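You operate a simulated robot arm through the tools that you are given. There is no shell and no other tool. Be economical: measure what you need, move in short steps, check, and stop when the job is done.

The job below is to be done with a simulated two-armed robot. You get a single attempt, and the scene is never put back.

Task
Wipe up the spill on the table top with the orange towel there and put it back.

Only the result counts: the job must be done as asked and must still hold three seconds after the hand-in. Knocking over, shifting, dropping, spilling or breaking anything else fails it. Flat cloth is picked up by pressing the open fingertips on it (5 to 10 N) and closing them slowly along it; thin cloth reads only 2 to 8 mm in the jaws.

Robot
Two 7-joint arms with two-finger parallel grippers on one trunk, on a base that drives. Base frame: it is fixed to the floor where the robot stands at the start and does not move with it; the origin is under the middle of the robot, x ahead of it, y to its left, z up; the surface under the hand at the start is at about z = 880. Lengths are in mm, angles in rad, forces in N, time in s.
The left shoulder is at the start at [50, 158, 1183], the right one opposite. With the tool pointing down near the work surface each hand reaches from about 220 to 660 mm from the robot's upright axis, wherever it stands, measured 20 degrees to its own side. Payload 3.91 kg a hand.
The tool frame of a hand sits at the grasp point between the pads (the TCP): z along the fingers, y along the line on which they close. The tips reach 30 mm beyond it. Largest opening 110 mm; finger width 20, thickness 10; the body of the gripper, 48 by 112 mm, starts 55 mm behind the TCP.
Orientation is told as [roll, pitch, yaw] about the base's x, y, z axes, in that order, counted from this pose: with the fingers straight down and closing along the base's y, the tool's x points along the base's -x, its y along +y and its z along -z.

Tools
- The arms move only by the tool jog_arm. It takes "left_increments", "right_increments" or both (then of equal length, played together; a hand with none holds still); each is one flat list of numbers, 7 for each row, row after row: the turn, a rotation vector about the tool's x, y, z in rad, then the shift along the tool's x, y, z in mm, then the finger opening in mm, from 0 to 110. In form: [rx, ry, rz, tx, ty, tz, jaw, rx, ry, rz, tx, ty, tz, jaw, ...]. A call has 1 to 20 rows; each row shifts and turns the commanded pose from where the row before left it, along the tool's axes as they then stand. Rows are played at 5 a second. More than 50 mm and 0.15 rad between two rows, or a gripper value outside its range, and nothing of the call is played. A pose out of reach is approached as far as the arm can. The call stops where the force on the tool passes 40 N (or 10 N more than at its start, if that is more) or the arm is blocked; 0.2 s more then pass. Each finger travels about 153 mm/s and halts on what it meets, pressing with about 28 N; the grip force reading is that of the motor and also rises with nothing between the fingers. The clock runs only during rows and for 0.2 s after the last one: add rows that do not move to give the fingers time. It gives the time, the measured TCP pose, the force on the tool (base axes), the opening and the grip force at its end, in the units of the frame above (readings bear some noise), with the torque about the TCP (base axes, N m) and any sound that the robot's microphone picked up.
- Cameras (640 x 400 px; columns grow to the right, rows downward): "scene" is now at [130.6, -14.6, 1333.5]; the picture's right is [-0.14, -0.99, 0.00], its down [-0.41, 0.06, -0.91] and it looks along [0.90, -0.12, -0.42] (base axes); focal length 294 px, centre (320, 200). "left" rides on the left gripper at [72, -17, -104] in its tool frame; the picture's right is [0.23, 0.97, 0.00], its down [-0.76, 0.18, -0.62] and it looks along [-0.61, 0.14, 0.78] (tool axes); focal length 222 px, centre (320, 200). "right" rides on the right gripper at [72, 17, -103] in its tool frame; the picture's right is [-0.23, 0.97, 0.00], its down [-0.76, -0.18, -0.62] and it looks along [-0.61, -0.14, 0.78] (tool axes); focal length 222 px, centre (320, 200). There is no depth. A picture from a camera that has moved, and an enlarged one, comes with that camera's place and axes in the base frame and with its lens.
- grab_frame(camera): a new picture of that camera. No time passes.
- move_column(by): slides the trunk up (or, below 0, down) by that many mm; the arms and the scene camera ride with it, the base frame stays. It gives what a move gives, with no picture.
- drive_base(legs): drives the robot by 1 to 6 legs, each [ahead, turn to the left] in mm and rad, along the robot's own axes; the way and the turn of a leg run together, so that a leg with both is an arc; at most 1500 mm and 3.142 rad a leg. The arms and the cameras ride along, it lands a little off, and it stops where it bumps. It gives what a move gives.
- turn_head(pan, tilt): turns the head with the scene camera to pan (to the left, within 1.396 rad either way) and tilt (down, from -0.506 to 1.204), counted from straight ahead of the robot. It gives what a move gives.
- enlarge(camera, box): a new picture of the part [left, top, right, bottom] of that camera's present view, enlarged. No time passes.
- job_done(): hands the job in; it is judged then, once.

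Go step by step. Nothing tells you exact positions but the pictures and the camera data: compare them with the known pose of the tool, close in by small moves and look again before you grip or let go. The budget is 120 turns and 92 pictures, counting those below and the enlarged ones. Unless the task says otherwise, let go and move clear before handing in, and close with one line.

The tools are called after "Call:" as a command line: name --argument value ..., lists and objects as JSON in quotes. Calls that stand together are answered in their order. jog_arm: Moves the arms, as the interface text tells. Its arguments: {"type":"object","properties":{"left_increments":{"type":"array","items":{"type":"number"}},"right_increments":{"type":"array","items":{"type":"number"}}},"required":[]} The other tools are called the same way: move_column (by) slides the trunk up or down; drive_base (legs) drives the base; turn_head (pan, tilt) turns the head that bears the scene camera; grab_frame (camera) takes a picture; enlarge (camera, box) takes an enlarged picture of a part of a camera's view; job_done () hands the job in.

At the start:

```text
t: 0.0
left_tool_pos: [387.2, 114.4, 1209.1]
left_orientation: [0.0, 0.0, 0.001]
left_ft_force: [-0.1, 0.2, -0.1]
left_moment: [0.0, 0.02, -0.04]
left_finger_gap: 109.7
left_gripper_force: 0.1
right_tool_pos: [347.2, -207.3, 1169.9]
right_orientation: [0.0, 0.001, -0.001]
right_ft_force: [-0.6, -0.4, -0.5]
right_moment: [-0.01, 0.01, 0.0]
right_finger_gap: 110.1
right_gripper_force: 0.1
trunk travel left (down, up): [-425.0, 57.0]
robot x, y, heading: [3.7, 0.2, -0.0]
head pan, tilt: [-0.136, 0.431]
```

scene: 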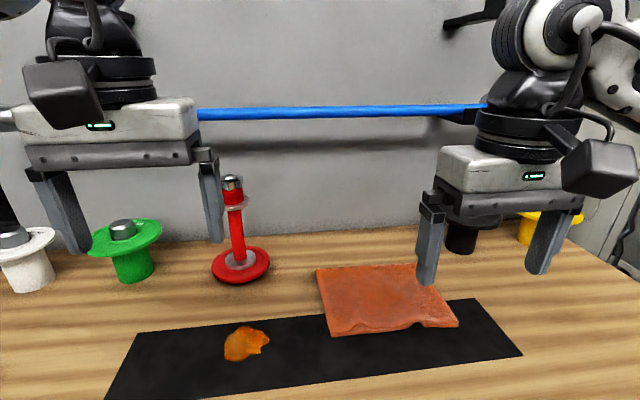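
right: 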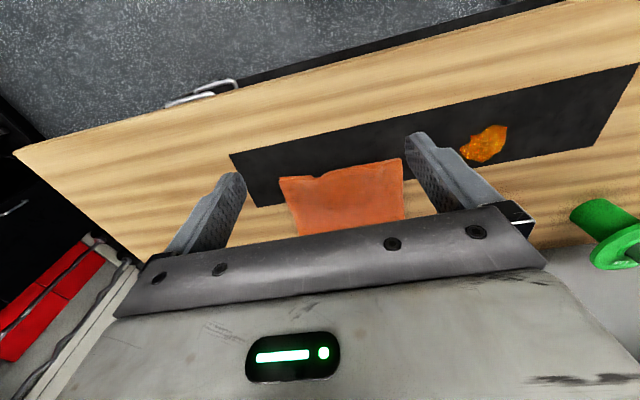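
left: 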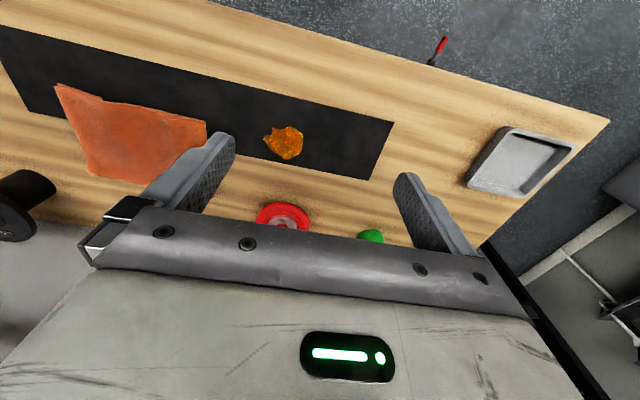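

The spill is at about [518, 70] on the black mat. The towel covers roughly x 505–705, y −330 to −82. I'll look closer before moving.

Call:
turn_head --pan -0.15 --tilt 0.75

Call:
grab_frame --camera "scene"

Call:
enlarge --camera "right" --box '[220, 80, 540, 280]'

```text
t: 0.8
left_tool_pos: [387.0, 113.7, 1208.6]
left_orientation: [0.001, 0.0, 0.002]
left_ft_force: [-0.1, 0.4, -0.1]
left_moment: [-0.01, 0.03, 0.02]
left_finger_gap: 109.7
left_gripper_force: 0.1
right_tool_pos: [347.6, -206.2, 1169.9]
right_orientation: [-0.001, -0.002, 0.001]
right_ft_force: [0.6, 0.0, -0.6]
right_moment: [0.01, 0.01, 0.0]
right_finger_gap: 109.9
right_gripper_force: 0.0
trunk travel left (down, up): [-425.0, 57.0]
robot x, y, heading: [-3.1, 0.9, 0.003]
head pan, tilt: [-0.15, 0.75]
```

```text
88 pictures are left
camera scene: at [121.2, -14.5, 1305.4], right [-0.15, -0.99, 0.0], down [-0.67, 0.1, -0.73], along [0.72, -0.11, -0.68], focal length 294 px, centre (320, 200)
```

scene: 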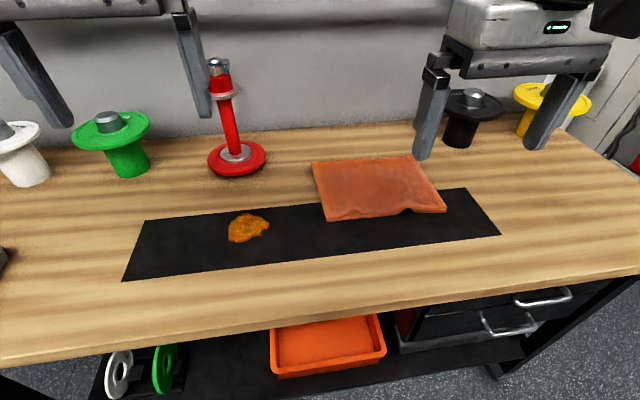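

```text
2.00 times, centred on (380, 180) of right
camera zoom: at [274.7, -188.8, 1272.1], right [0.23, 0.97, 0.0], down [0.76, -0.18, 0.62], along [0.61, -0.14, -0.78], focal length 444 px, centre (200, 240)
```

zoom: 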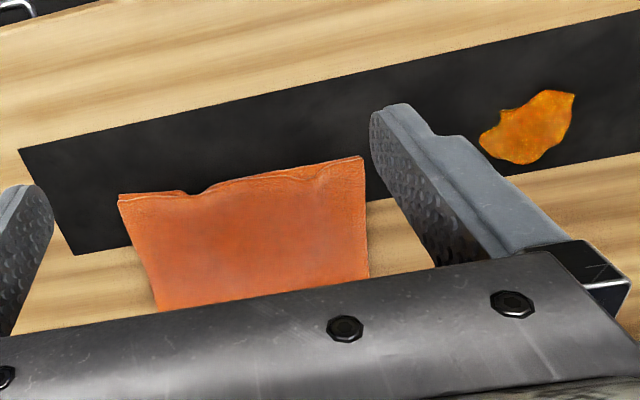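

The second view agrees: spill at about [515, 67], towel centre at about [603, −212]. I'll bring the right hand above the towel with the jaws partly open, and move the left hand outwards.

Call:
jog_arm --right_increments '[0, 0, 0, -38, 0, 28, 80, 0, 0, 0, -38, 0, 28, 60, 0, 0, 0, -38, 0, 28, 60, 0, 0, 0, -38, 0, 28, 60, 0, 0, 0, -38, 0, 28, 60, 0, 0, 0, -38, 0, 28, 60, 0, 0, 0, 0, 0, 0, 60]' --left_increments '[0, 0, 0, 15, 35, 0, 110, 0, 0, 0, 15, 35, 0, 110, 0, 0, 0, 15, 35, 0, 110, 0, 0, 0, 15, 35, 0, 110, 0, 0, 0, 15, 35, 0, 110, 0, 0, 0, 15, 35, 0, 110, 0, 0, 0, 0, 0, 0, 110]'

Call:
grab_frame --camera "scene"

Call:
grab_frame --camera "right"

```text
t: 2.4
left_tool_pos: [297.1, 322.8, 1206.6]
left_orientation: [0.001, 0.001, -0.002]
left_ft_force: [1.0, -0.1, -0.4]
left_moment: [0.03, -0.02, 0.04]
left_finger_gap: 110.0
left_gripper_force: 0.1
right_tool_pos: [577.2, -208.9, 997.7]
right_orientation: [-0.002, -0.001, -0.002]
right_ft_force: [0.8, 0.5, 0.4]
right_moment: [0.02, 0.0, -0.03]
right_finger_gap: 60.0
right_gripper_force: 0.1
trunk travel left (down, up): [-425.0, 57.0]
robot x, y, heading: [0.0, -3.9, -0.001]
head pan, tilt: [-0.15, 0.75]
```

```text
86 pictures are left
camera scene: at [121.1, -14.9, 1305.3], right [-0.15, -0.99, 0.0], down [-0.67, 0.1, -0.73], along [0.72, -0.11, -0.68], focal length 294 px, centre (320, 200)
```

scene: 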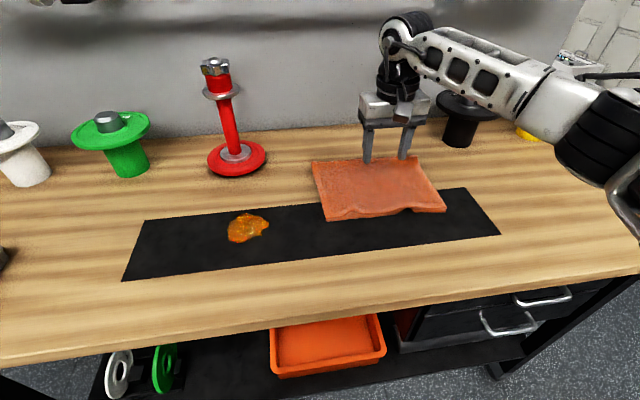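

```text
85 pictures are left
camera right: at [505.4, -191.8, 1100.2], right [0.23, 0.97, 0.0], down [0.76, -0.18, 0.62], along [0.61, -0.14, -0.78], focal length 222 px, centre (320, 200)
```

right: 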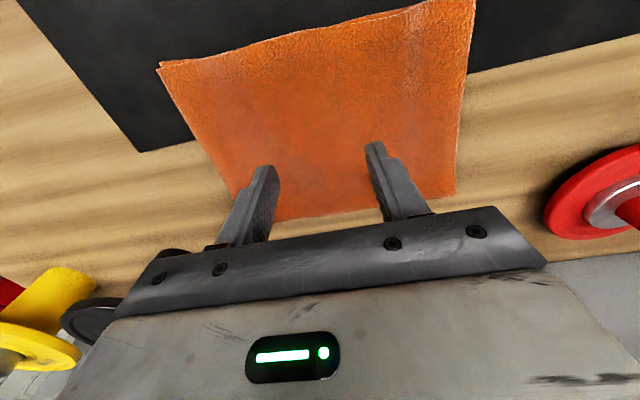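

The fingers are over the towel, with the tips at about z 968. I'll descend towards contact.

Call:
jog_arm --right_increments '[0, 0, 0, 0, 0, 25, 60, 0, 0, 0, 0, 0, 25, 60, 0, 0, 0, 0, 0, 15, 60, 0, 0, 0, 0, 0, 5, 60, 0, 0, 0, 0, 0, 3, 60]'

Call:
grab_frame --camera "right"

```text
t: 3.6
left_tool_pos: [298.5, 322.9, 1205.8]
left_orientation: [0.001, 0.001, 0.002]
left_ft_force: [-0.3, 0.4, 0.1]
left_moment: [0.06, 0.0, 0.01]
left_finger_gap: 110.2
left_gripper_force: 0.1
right_tool_pos: [574.9, -207.1, 928.3]
right_orientation: [0.001, 0.002, -0.001]
right_ft_force: [-0.2, 0.0, -0.1]
right_moment: [0.0, 0.0, 0.05]
right_finger_gap: 60.2
right_gripper_force: 0.1
trunk travel left (down, up): [-425.0, 57.0]
robot x, y, heading: [-0.7, -2.0, 0.002]
head pan, tilt: [-0.15, 0.75]
```

```text
84 pictures are left
camera right: at [501.9, -189.3, 1030.3], right [0.23, 0.97, 0.0], down [0.76, -0.18, 0.62], along [0.61, -0.14, -0.78], focal length 222 px, centre (320, 200)
```

right: 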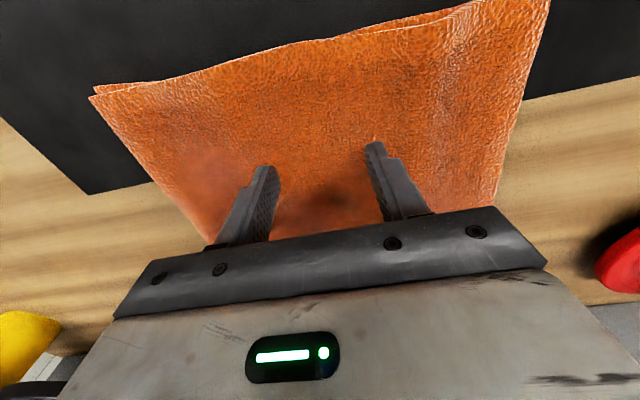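

Nearly touching. I'll go down in 2–3 mm steps until I feel 5–10 N.

Call:
jog_arm --right_increments '[0, 0, 0, 0, 0, 3, 60, 0, 0, 0, 0, 0, 2, 60, 0, 0, 0, 0, 0, 2, 60]'

```text
t: 4.4
left_tool_pos: [297.8, 323.4, 1206.6]
left_orientation: [0.001, -0.002, 0.004]
left_ft_force: [0.4, -0.2, 0.8]
left_moment: [0.01, 0.01, 0.02]
left_finger_gap: 110.2
left_gripper_force: 0.0
right_tool_pos: [575.2, -206.2, 921.8]
right_orientation: [0.001, 0.0, 0.0]
right_ft_force: [0.2, -0.3, 0.0]
right_moment: [0.02, -0.02, 0.03]
right_finger_gap: 60.0
right_gripper_force: 0.1
trunk travel left (down, up): [-425.0, 57.0]
robot x, y, heading: [2.2, -5.8, -0.0]
head pan, tilt: [-0.15, 0.75]
```

Call:
jog_arm --right_increments '[0, 0, 0, 0, 0, 2, 60, 0, 0, 0, 0, 0, 2, 60]'

```text
t: 5.0
left_tool_pos: [298.0, 322.9, 1206.9]
left_orientation: [0.0, 0.0, -0.001]
left_ft_force: [0.6, -0.2, -0.6]
left_moment: [0.01, -0.01, 0.01]
left_finger_gap: 110.2
left_gripper_force: 0.0
right_tool_pos: [575.5, -206.0, 918.5]
right_orientation: [-0.001, 0.0, 0.0]
right_ft_force: [-0.9, 0.2, 1.9]
right_moment: [0.01, 0.06, 0.0]
right_finger_gap: 60.0
right_gripper_force: 0.1
trunk travel left (down, up): [-425.0, 57.0]
robot x, y, heading: [0.1, -1.2, -0.003]
head pan, tilt: [-0.15, 0.75]
```

Contact is starting at 1.9 N. A little more.

Call:
jog_arm --right_increments '[0, 0, 0, 0, 0, 1.5, 60, 0, 0, 0, 0, 0, 0, 60]'

```text
t: 5.6
left_tool_pos: [298.2, 322.7, 1205.8]
left_orientation: [0.0, -0.001, 0.002]
left_ft_force: [0.1, -0.8, 0.2]
left_moment: [0.02, -0.02, 0.01]
left_finger_gap: 110.0
left_gripper_force: 0.0
right_tool_pos: [574.8, -206.5, 916.7]
right_orientation: [0.001, -0.001, 0.0]
right_ft_force: [1.4, -0.5, 3.7]
right_moment: [-0.06, -0.03, -0.01]
right_finger_gap: 60.2
right_gripper_force: 0.0
trunk travel left (down, up): [-425.0, 57.0]
robot x, y, heading: [3.5, 0.9, 0.003]
head pan, tilt: [-0.15, 0.75]
```

Call:
jog_arm --right_increments '[0, 0, 0, 0, 0, 1.5, 60, 0, 0, 0, 0, 0, 1, 60, 0, 0, 0, 0, 0, 0, 60]'

```text
t: 6.4
left_tool_pos: [297.3, 323.2, 1207.4]
left_orientation: [-0.002, -0.003, 0.002]
left_ft_force: [-0.2, 0.6, -0.1]
left_moment: [-0.01, -0.02, 0.02]
left_finger_gap: 110.0
left_gripper_force: 0.1
right_tool_pos: [575.4, -206.1, 915.4]
right_orientation: [0.0, -0.003, -0.001]
right_ft_force: [1.2, -2.0, 13.4]
right_moment: [-0.06, -0.05, -0.04]
right_finger_gap: 59.6
right_gripper_force: 0.0
trunk travel left (down, up): [-425.0, 57.0]
robot x, y, heading: [2.3, 1.0, 0.001]
head pan, tilt: [-0.15, 0.75]
```

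Slightly hard at 13 N, so I'll back off 1 mm and close slowly.

Call:
jog_arm --right_increments '[0, 0, 0, 0, 0, -0.8, 60, 0, 0, 0, 0, 0, 0, 56, 0, 0, 0, 0, 0, 0, 52, 0, 0, 0, 0, 0, 0, 48, 0, 0, 0, 0, 0, 0, 44, 0, 0, 0, 0, 0, 0, 40, 0, 0, 0, 0, 0, 0, 36, 0, 0, 0, 0, 0, 0, 32, 0, 0, 0, 0, 0, 0, 28]'

Call:
grab_frame --camera "right"

```text
t: 8.4
left_tool_pos: [298.2, 324.7, 1208.1]
left_orientation: [-0.001, -0.003, 0.002]
left_ft_force: [-0.1, 0.4, 0.1]
left_moment: [0.01, -0.01, -0.05]
left_finger_gap: 110.3
left_gripper_force: 0.0
right_tool_pos: [575.4, -204.4, 915.4]
right_orientation: [0.0, -0.003, 0.0]
right_ft_force: [0.1, 0.3, 14.6]
right_moment: [-0.01, 0.0, -0.02]
right_finger_gap: 26.3
right_gripper_force: 0.0
trunk travel left (down, up): [-425.0, 57.0]
robot x, y, heading: [-1.3, -1.4, 0.001]
head pan, tilt: [-0.15, 0.75]
```

```text
83 pictures are left
camera right: at [502.8, -187.4, 1017.9], right [0.23, 0.97, 0.0], down [0.76, -0.18, 0.62], along [0.61, -0.14, -0.78], focal length 222 px, centre (320, 200)
```

right: 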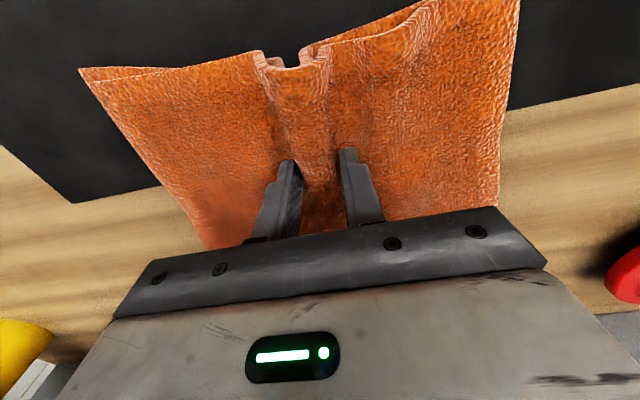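

The cloth is bunching into a ridge between the fingers, so I'll keep closing.

Call:
jog_arm --right_increments '[0, 0, 0, 0, 0, -0.8, 24, 0, 0, 0, 0, 0, 0, 20, 0, 0, 0, 0, 0, 0, 16, 0, 0, 0, 0, 0, 0, 12, 0, 0, 0, 0, 0, 0, 8, 0, 0, 0, 0, 0, 0, 4, 0, 0, 0, 0, 0, 0, 0, 0, 0, 0, 0, 0, 0, 0]'

Call:
grab_frame --camera "right"

Call:
grab_frame --camera "scene"

```text
t: 10.2
left_tool_pos: [298.3, 323.1, 1207.8]
left_orientation: [-0.003, -0.001, 0.001]
left_ft_force: [-0.4, -0.7, -0.2]
left_moment: [-0.01, 0.05, -0.01]
left_finger_gap: 110.0
left_gripper_force: 0.0
right_tool_pos: [574.3, -205.4, 914.3]
right_orientation: [0.0, 0.001, 0.001]
right_ft_force: [-1.8, -0.4, 9.0]
right_moment: [-0.02, 0.0, 0.02]
right_finger_gap: 10.7
right_gripper_force: 28.1
trunk travel left (down, up): [-425.0, 57.0]
robot x, y, heading: [4.0, -1.0, 0.006]
head pan, tilt: [-0.15, 0.75]
```

```text
82 pictures are left
camera right: at [502.4, -188.2, 1018.4], right [0.23, 0.97, 0.0], down [0.76, -0.18, 0.62], along [0.61, -0.14, -0.78], focal length 222 px, centre (320, 200)
```

right: 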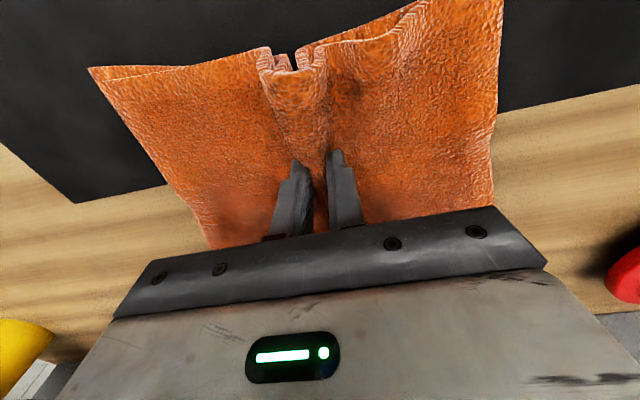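

```text
81 pictures are left
camera scene: at [120.2, -14.2, 1305.4], right [-0.15, -0.99, 0.0], down [-0.67, 0.1, -0.73], along [0.72, -0.11, -0.68], focal length 294 px, centre (320, 200)
```

scene: 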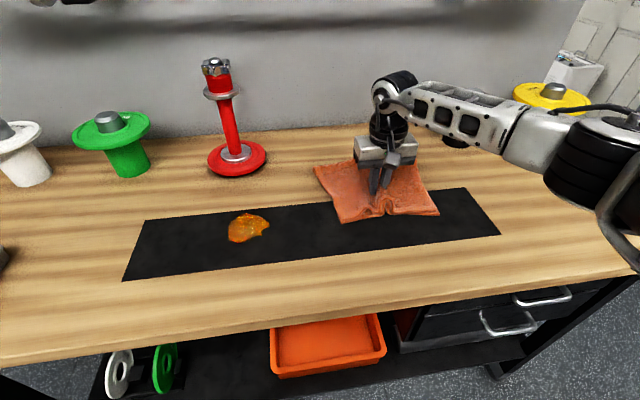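

I have both layers of the towel, with a 10.7 mm gap and 28 N grip. I'll lift it slightly and drag it towards the spill.

Call:
jog_arm --right_increments '[0, 0, 0, 0, 0, -10, 0, 0, 0, 0, 0, 0, -10, 0, 0, 0, 0, 6, 15, 0, 0, 0, 0, 0, 6, 15, 0, 0, 0, 0, 0, 6, 15, 0, 0, 0, 0, 0, 6, 15, 0, 0, 0, 0, 0, 6, 15, 0, 0, 0, 0, 0, 6, 15, 0, 0, 0, 0, 0, 6, 15, 0, 0, 0, 0, 0, 6, 15, 0, 0]'

Call:
grab_frame --camera "scene"

```text
t: 12.4
left_tool_pos: [299.2, 322.7, 1206.2]
left_orientation: [-0.001, -0.002, 0.002]
left_ft_force: [0.2, -0.2, 0.5]
left_moment: [-0.03, 0.01, 0.0]
left_finger_gap: 110.1
left_gripper_force: 0.0
right_tool_pos: [525.9, -89.2, 935.2]
right_orientation: [0.0, 0.0, 0.0]
right_ft_force: [1.4, -0.1, -0.4]
right_moment: [-0.06, 0.01, -0.01]
right_finger_gap: 9.9
right_gripper_force: 27.4
trunk travel left (down, up): [-425.0, 57.0]
robot x, y, heading: [0.7, 3.6, -0.006]
head pan, tilt: [-0.15, 0.75]
```

```text
80 pictures are left
camera scene: at [121.1, -14.3, 1305.3], right [-0.15, -0.99, 0.0], down [-0.67, 0.1, -0.73], along [0.72, -0.11, -0.68], focal length 294 px, centre (320, 200)
```

scene: 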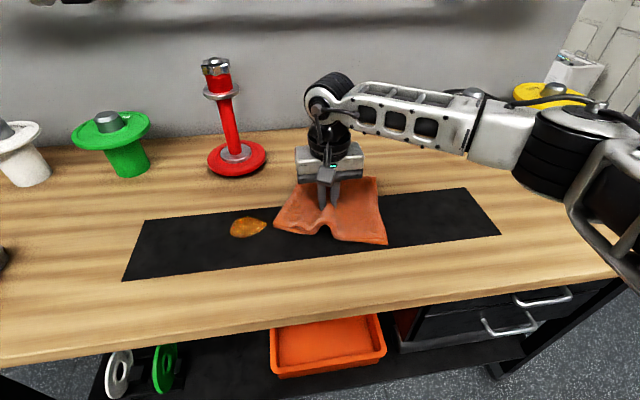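

The towel drags nicely. I'll carry on over the spill, then lower and press.

Call:
jog_arm --right_increments '[0, 0, 0, 1, 16, 0, 0, 0, 0, 0, 1, 16, 0, 0, 0, 0, 0, 1, 16, 0, 0, 0, 0, 0, 1, 16, 0, 0, 0, 0, 0, 1, 16, 0, 0, 0, 0, 0, 1, 16, 0, 0, 0, 0, 0, 1, 16, 0, 0, 0, 0, 0, 1, 16, 0, 0, 0, 0, 0, 1, 16, 0, 0, 0, 0, 0, 1, 16, 0, 0, 0, 0, 0, 0, 0, 8, 0, 0, 0, 0, 0, 0, 8, 0, 0, 0, 0, 0, 0, 3, 0]'

Call:
grab_frame --camera "scene"

```text
t: 15.2
left_tool_pos: [296.6, 323.3, 1208.0]
left_orientation: [-0.002, -0.004, 0.001]
left_ft_force: [-0.4, 0.3, 1.3]
left_moment: [0.0, -0.03, -0.01]
left_finger_gap: 109.8
left_gripper_force: 0.1
right_tool_pos: [515.9, 74.8, 919.2]
right_orientation: [0.004, -0.005, 0.0]
right_ft_force: [0.4, 1.0, 21.6]
right_moment: [-0.03, -0.07, -0.02]
right_finger_gap: 9.9
right_gripper_force: 28.6
trunk travel left (down, up): [-425.0, 57.0]
robot x, y, heading: [-1.1, -1.5, -0.001]
head pan, tilt: [-0.15, 0.75]
```

```text
79 pictures are left
camera scene: at [119.2, -14.6, 1305.9], right [-0.15, -0.99, 0.0], down [-0.67, 0.1, -0.73], along [0.72, -0.11, -0.68], focal length 294 px, centre (320, 200)
```

scene: 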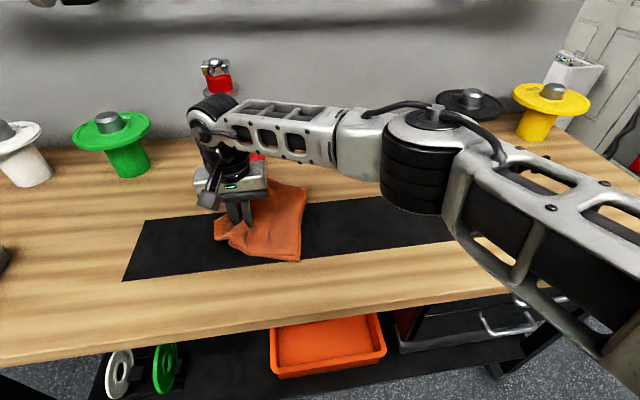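

It's pressing at 21 N on the spill. I'll ease off slightly and scrub back and forth over the spill area.

Call:
jog_arm --right_increments '[0, 0, 0, 0, -15, -1, 0, 0, 0, 0, 0, -15, 0, 0, 0, 0, 0, 0, -15, 0, 0, 0, 0, 0, 10, 0, 0, 0, 0, 0, 0, 0, 15, 0, 0, 0, 0, 0, 0, 15, 0, 0, 0, 0, 0, 0, 15, 0, 0, 0, 0, 0, 0, 15, 0, 0, 0, 0, 0, -10, 0, 0, 0, 0, 0, 0, -10, 0, 0, 0, 0, 0, 0, 0, -15, 0, 0, 0, 0, 0, 0, -15, 0, 0, 0, 0, 0, 0, -15, 0, 0, 0, 0, 0, 0, -15, 0, 0, 0, 0, 0, -12, 0, 0, 0, 0, 0, 0, 0, 15, 0, 0, 0, 0, 0, 0, 15, 0, 0, 0, 0, 0, 0, 15, 0, 0, 0, 0, 0, 0, 15, 0, 0]'

Call:
grab_frame --camera "scene"

```text
t: 19.2
left_tool_pos: [295.7, 322.8, 1207.2]
left_orientation: [0.0, -0.002, 0.001]
left_ft_force: [0.1, -0.4, 0.6]
left_moment: [0.01, 0.01, 0.01]
left_finger_gap: 110.2
left_gripper_force: 0.1
right_tool_pos: [537.8, 88.1, 918.6]
right_orientation: [-0.001, -0.008, 0.0]
right_ft_force: [1.6, -6.8, 23.2]
right_moment: [-0.38, -0.16, -0.06]
right_finger_gap: 9.8
right_gripper_force: 28.6
trunk travel left (down, up): [-425.0, 57.0]
robot x, y, heading: [-1.1, 0.8, -0.002]
head pan, tilt: [-0.15, 0.75]
```

```text
78 pictures are left
camera scene: at [119.1, -15.1, 1305.6], right [-0.15, -0.99, 0.0], down [-0.67, 0.1, -0.73], along [0.72, -0.11, -0.68], focal length 294 px, centre (320, 200)
```

scene: 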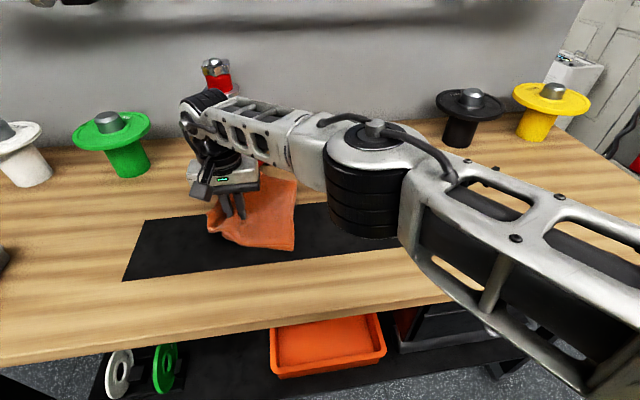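

Now I'll drag it back to the right, pressed at first and then slightly lifted, to see the spot.

Call:
jog_arm --right_increments '[0, 0, 0, 10, -15, 0, 0, 0, 0, 0, 5, -15, 0, 0, 0, 0, 0, 0, -15, 0, 0, 0, 0, 0, 0, -15, 0, 0, 0, 0, 0, 0, -15, 0, 0, 0, 0, 0, 0, -15, -8, 0, 0, 0, 0, 0, -16, -8, 0, 0, 0, 0, 0, -16, 0, 0, 0, 0, 0, 0, -16, 0, 0, 0, 0, 0, 0, -16, 0, 0, 0, 0, 0, 0, -16, 0, 0, 0, 0, 0, 0, -16, 0, 0]'

Call:
grab_frame --camera "scene"

```text
t: 21.8
left_tool_pos: [298.3, 322.3, 1207.3]
left_orientation: [0.001, -0.003, 0.001]
left_ft_force: [-0.1, 1.0, -0.5]
left_moment: [0.01, 0.0, 0.0]
left_finger_gap: 110.1
left_gripper_force: 0.1
right_tool_pos: [523.3, -97.8, 931.8]
right_orientation: [0.001, 0.0, -0.001]
right_ft_force: [0.0, 0.0, -1.1]
right_moment: [0.02, 0.0, -0.03]
right_finger_gap: 9.5
right_gripper_force: 27.9
trunk travel left (down, up): [-425.0, 57.0]
robot x, y, heading: [-2.4, 0.3, -0.001]
head pan, tilt: [-0.15, 0.75]
```

```text
77 pictures are left
camera scene: at [121.1, -14.7, 1305.3], right [-0.15, -0.99, 0.0], down [-0.67, 0.1, -0.73], along [0.72, -0.11, -0.68], focal length 294 px, centre (320, 200)
```

scene: 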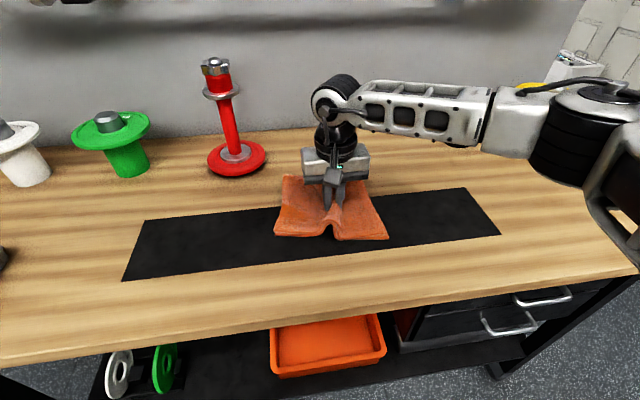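

Call:
enlarge --camera "scene" --box '[120, 170, 400, 345]'

```text
2.29 times, centred on (260, 258) of scene
camera zoom: at [121.1, -14.7, 1305.3], right [-0.15, -0.99, 0.0], down [-0.67, 0.1, -0.73], along [0.72, -0.11, -0.68], focal length 672 px, centre (457, 69)
```

zoom: 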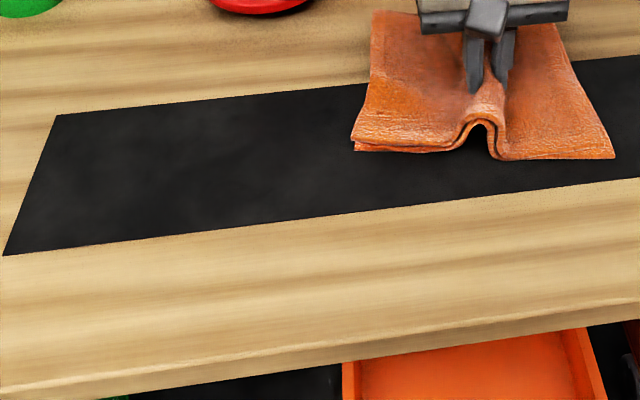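

The spill is gone. I'll carry the towel back to its original spot, lower it, and spread it by opening the fingers slowly while lightly pressed.

Call:
jog_arm --right_increments '[0, 0, 0, -7, -14, 0, 0, 0, 0, 0, -7, -14, 0, 0, 0, 0, 0, -7, -14, 0, 0, 0, 0, 0, -7, -14, 0, 0, 0, 0, 0, -6, -13, 0, 0, 0, 0, 0, -6, -13, 0, 0, 0, 0, 0, -6, -13, 0, 0, 0, 0, 0, -6, -13, 0, 0, 0, 0, 0, 0, 0, 0, 0]'

Call:
grab_frame --camera "scene"

Call:
grab_frame --camera "right"

```text
t: 23.8
left_tool_pos: [299.5, 323.2, 1206.9]
left_orientation: [0.0, -0.002, 0.003]
left_ft_force: [0.2, -0.2, -0.1]
left_moment: [-0.02, 0.01, -0.01]
left_finger_gap: 109.8
left_gripper_force: 0.0
right_tool_pos: [575.6, -206.7, 933.1]
right_orientation: [0.0, 0.001, 0.001]
right_ft_force: [0.1, 0.6, -1.4]
right_moment: [-0.02, -0.01, -0.03]
right_finger_gap: 9.6
right_gripper_force: 28.9
trunk travel left (down, up): [-425.0, 57.0]
robot x, y, heading: [0.4, -2.9, -0.003]
head pan, tilt: [-0.15, 0.75]
```

```text
75 pictures are left
camera scene: at [121.1, -14.4, 1305.3], right [-0.15, -0.99, 0.0], down [-0.67, 0.1, -0.73], along [0.72, -0.11, -0.68], focal length 294 px, centre (320, 200)
```

scene: 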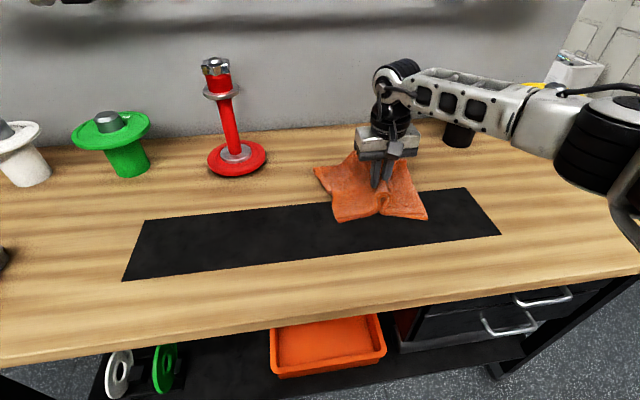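

```text
74 pictures are left
camera right: at [504.5, -189.2, 1035.8], right [0.23, 0.97, 0.0], down [0.76, -0.18, 0.62], along [0.61, -0.14, -0.78], focal length 222 px, centre (320, 200)
```

right: 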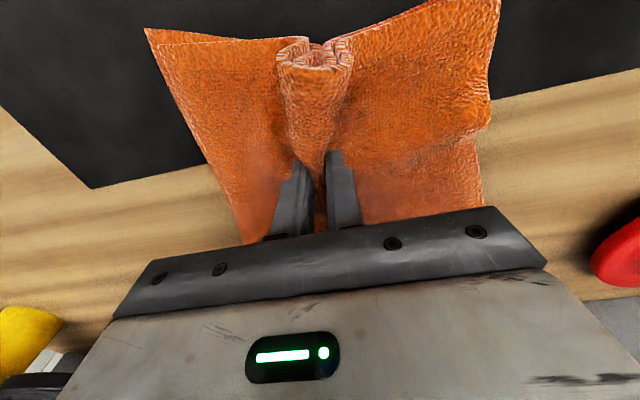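

Call:
jog_arm --right_increments '[0, 0, 0, 0, 0, 6, 0, 0, 0, 0, 0, 0, 6, 0, 0, 0, 0, 0, 0, 3, 0, 0, 0, 0, 0, 0, 0, 0]'

```text
t: 24.8
left_tool_pos: [298.2, 323.9, 1207.9]
left_orientation: [-0.003, -0.003, 0.002]
left_ft_force: [-0.4, 0.7, -0.6]
left_moment: [0.01, 0.04, 0.0]
left_finger_gap: 109.9
left_gripper_force: 0.1
right_tool_pos: [575.2, -206.6, 921.3]
right_orientation: [0.0, -0.003, -0.001]
right_ft_force: [0.6, 1.1, 11.6]
right_moment: [0.01, -0.01, -0.02]
right_finger_gap: 9.8
right_gripper_force: 28.0
trunk travel left (down, up): [-425.0, 57.0]
robot x, y, heading: [2.4, 0.1, 0.001]
head pan, tilt: [-0.15, 0.75]
```

Contact is at 11 N. I'll open slowly while following down a little.

Call:
jog_arm --right_increments '[0, 0, 0, 0, 0, 1, 14, 0, 0, 0, 0, 0, 1, 18, 0, 0, 0, 0, 0, 1, 22, 0, 0, 0, 0, 0, 1, 26, 0, 0, 0, 0, 0, 0.5, 30]'

Call:
grab_frame --camera "right"

```text
t: 26.0
left_tool_pos: [296.3, 323.9, 1207.1]
left_orientation: [-0.003, -0.004, 0.003]
left_ft_force: [0.5, 0.7, 0.2]
left_moment: [0.01, 0.0, 0.01]
left_finger_gap: 110.0
left_gripper_force: 0.0
right_tool_pos: [575.3, -203.2, 915.9]
right_orientation: [0.002, -0.005, 0.0]
right_ft_force: [-0.5, 2.9, 21.4]
right_moment: [-0.19, 0.0, 0.0]
right_finger_gap: 27.8
right_gripper_force: 0.1
trunk travel left (down, up): [-425.0, 57.0]
robot x, y, heading: [-0.5, 1.7, -0.002]
head pan, tilt: [-0.15, 0.75]
```

```text
73 pictures are left
camera right: at [503.3, -186.3, 1018.7], right [0.23, 0.97, 0.0], down [0.76, -0.18, 0.63], along [0.61, -0.14, -0.78], focal length 222 px, centre (320, 200)
```

right: 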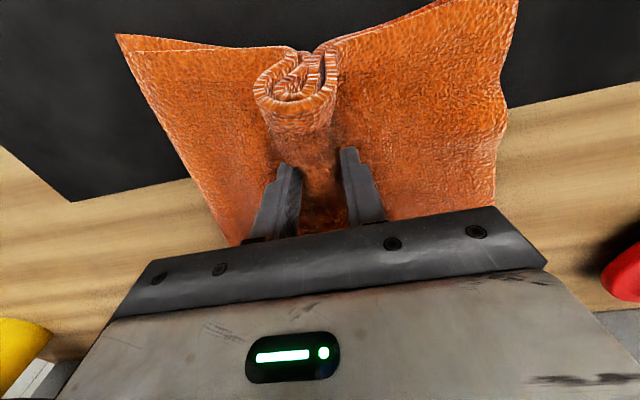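

Spreading works. I'll keep opening at this pressure, easing off 1 mm.

Call:
jog_arm --right_increments '[0, 0, 0, 0, 0, -0.7, 34, 0, 0, 0, 0, 0, 0, 38, 0, 0, 0, 0, 0, 0, 43, 0, 0, 0, 0, 0, 0, 48, 0, 0, 0, 0, 0, 0, 53, 0, 0, 0, 0, 0, 0, 58, 0, 0, 0, 0, 0, 0, 63, 0, 0, 0, 0, 0, 0, 68, 0, 0, 0, 0, 0, 0, 68]'

Call:
grab_frame --camera "right"

Call:
grab_frame --camera "scene"

```text
t: 28.0
left_tool_pos: [297.1, 324.5, 1206.0]
left_orientation: [-0.002, -0.005, 0.003]
left_ft_force: [0.4, 0.2, 0.5]
left_moment: [-0.02, -0.01, 0.01]
left_finger_gap: 109.8
left_gripper_force: 0.0
right_tool_pos: [576.6, -204.6, 916.3]
right_orientation: [0.001, -0.002, 0.001]
right_ft_force: [0.0, 3.0, 20.5]
right_moment: [-0.32, -0.03, 0.0]
right_finger_gap: 63.2
right_gripper_force: 0.1
trunk travel left (down, up): [-425.0, 57.0]
robot x, y, heading: [-2.8, 0.5, -0.004]
head pan, tilt: [-0.15, 0.75]
```

```text
72 pictures are left
camera right: at [502.9, -186.9, 1018.9], right [0.23, 0.97, 0.0], down [0.76, -0.18, 0.63], along [0.61, -0.14, -0.78], focal length 222 px, centre (320, 200)
```

right: 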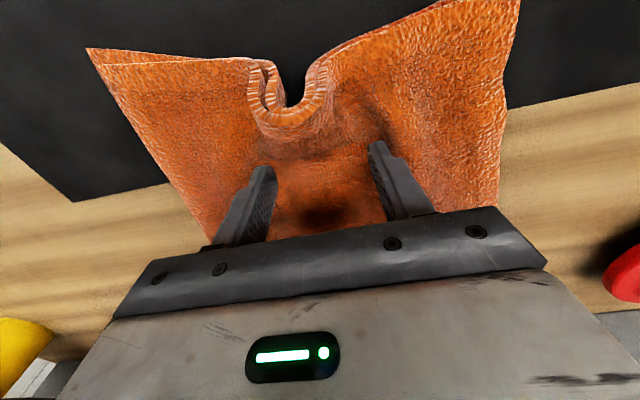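

```text
71 pictures are left
camera scene: at [119.2, -13.3, 1305.6], right [-0.15, -0.99, 0.0], down [-0.67, 0.1, -0.73], along [0.72, -0.11, -0.68], focal length 294 px, centre (320, 200)
```

scene: 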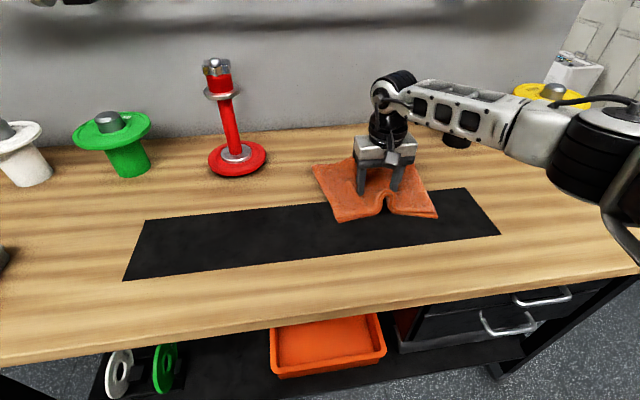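

Nearly flat, but a fold stands up at the near edge. I'll lift, move 38 mm nearer, and spread again there.

Call:
jog_arm --right_increments '[0, 0, 0, 0, 0, -20, 68, 0, 0, 0, 0, 0, -20, 60, 0, 0, 0, 19, 3, -10, 50, 0, 0, 0, 19, 3, 0, 50, 0, 0, 0, 0, 0, 0, 50]'

Call:
grab_frame --camera "right"

Call:
grab_frame --camera "scene"

```text
t: 29.2
left_tool_pos: [298.9, 323.0, 1206.3]
left_orientation: [0.001, -0.001, 0.003]
left_ft_force: [1.0, 0.0, -0.4]
left_moment: [0.01, 0.0, -0.01]
left_finger_gap: 110.0
left_gripper_force: 0.1
right_tool_pos: [539.2, -198.1, 964.0]
right_orientation: [0.0, 0.0, 0.0]
right_ft_force: [-0.2, -0.1, -0.2]
right_moment: [-0.01, -0.04, 0.0]
right_finger_gap: 49.8
right_gripper_force: 0.1
trunk travel left (down, up): [-425.0, 57.0]
robot x, y, heading: [-1.2, 2.0, 0.002]
head pan, tilt: [-0.15, 0.75]
```

```text
70 pictures are left
camera right: at [466.4, -181.2, 1066.6], right [0.23, 0.97, 0.0], down [0.76, -0.18, 0.62], along [0.61, -0.14, -0.78], focal length 222 px, centre (320, 200)
```

right: 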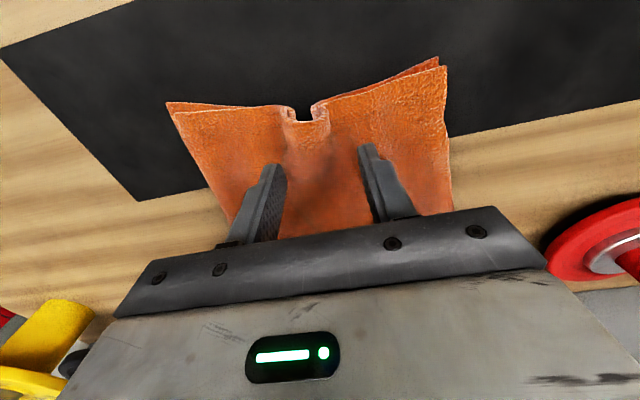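

```text
69 pictures are left
camera scene: at [121.2, -14.4, 1305.3], right [-0.15, -0.99, 0.0], down [-0.67, 0.1, -0.73], along [0.72, -0.11, -0.68], focal length 294 px, centre (320, 200)
```

scene: 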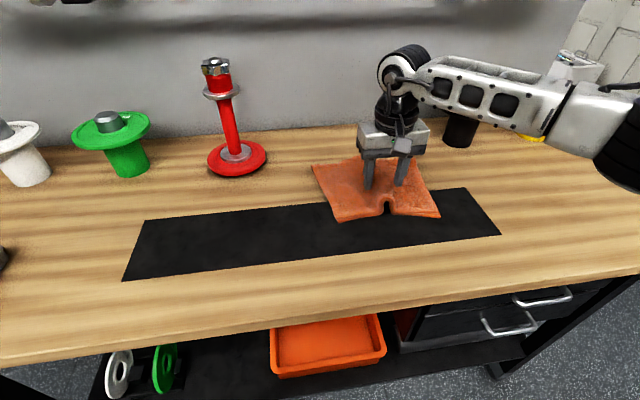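

It's very close to the original footprint. One more spread over the remaining notch.

Call:
jog_arm --right_increments '[0, 0, 0, 8, 0, 20, 46, 0, 0, 0, 0, 0, 17, 46, 0, 0, 0, 0, 0, 6, 46, 0, 0, 0, 0, 0, 3, 46, 0, 0, 0, 0, 0, 0, 46]'

```text
t: 30.4
left_tool_pos: [297.5, 323.0, 1207.3]
left_orientation: [0.001, -0.001, 0.004]
left_ft_force: [0.3, -0.3, -0.4]
left_moment: [0.02, 0.0, 0.0]
left_finger_gap: 109.7
left_gripper_force: 0.0
right_tool_pos: [529.3, -200.6, 919.3]
right_orientation: [0.001, -0.003, 0.0]
right_ft_force: [0.2, -0.7, 4.3]
right_moment: [-0.12, -0.01, 0.01]
right_finger_gap: 46.2
right_gripper_force: 0.2
trunk travel left (down, up): [-425.0, 57.0]
robot x, y, heading: [-0.4, -2.6, 0.005]
head pan, tilt: [-0.15, 0.75]
```

Call:
jog_arm --right_increments '[0, 0, 0, 0, 0, 2.5, 46, 0, 0, 0, 0, 0, 0, 50, 0, 0, 0, 0, 0, 0, 55, 0, 0, 0, 0, 0, 0, 60, 0, 0, 0, 0, 0, 0, 65, 0, 0, 0, 0, 0, 0, 70, 0, 0, 0, 0, 0, 0, 74, 0, 0, 0, 0, 0, 0, 74, 0, 0, 0, 0, 0, -15, 74, 0, 0, 0, 0, 0, -30, 74, 0, 0, 0, -10, 0, -40, 74, 0, 0, 0, 0, 0, -40, 74, 0, 0, 0, 30, 0, -30, 74, 0, 0, 0, 40, 0, -20, 74, 0, 0, 0, 40, 0, -20, 74, 0, 0, 0, 40, 0, -20, 74, 0, 0, 0, 0, 0, 0, 74]'

Call:
grab_frame --camera "scene"

Call:
grab_frame --camera "right"

```text
t: 34.0
left_tool_pos: [299.3, 323.1, 1206.8]
left_orientation: [-0.002, -0.001, 0.002]
left_ft_force: [0.0, -0.1, 0.6]
left_moment: [-0.02, 0.05, 0.02]
left_finger_gap: 110.4
left_gripper_force: 0.1
right_tool_pos: [389.4, -201.0, 1130.0]
right_orientation: [0.001, 0.0, 0.001]
right_ft_force: [0.1, 0.0, 0.5]
right_moment: [-0.01, -0.01, -0.02]
right_finger_gap: 73.8
right_gripper_force: 0.1
trunk travel left (down, up): [-425.0, 57.0]
robot x, y, heading: [1.5, -0.6, 0.004]
head pan, tilt: [-0.15, 0.75]
```

```text
68 pictures are left
camera scene: at [121.4, -14.5, 1305.3], right [-0.15, -0.99, 0.0], down [-0.67, 0.1, -0.73], along [0.72, -0.11, -0.68], focal length 294 px, centre (320, 200)
```

scene: 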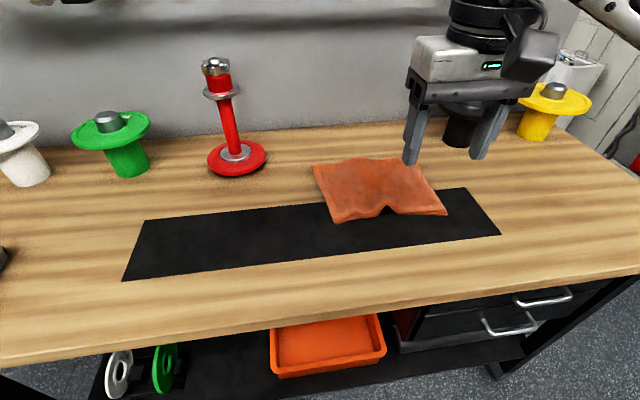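

```text
67 pictures are left
camera right: at [317.4, -183.8, 1232.9], right [0.23, 0.97, 0.0], down [0.76, -0.18, 0.62], along [0.61, -0.14, -0.78], focal length 222 px, centre (320, 200)
```

right: 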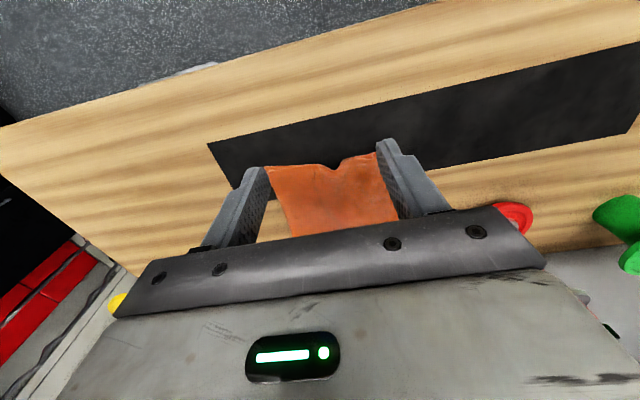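

The mat shows no trace of the spill. The towel lies flat within about 15 mm of its original spot, nothing else has moved, and the hands are clear.

Call:
job_done

```text
The job is handed in.
```

I wiped up the spill with the orange towel and laid the towel back flat within about 15 mm of where it was. The cameras show no trace of the spill.
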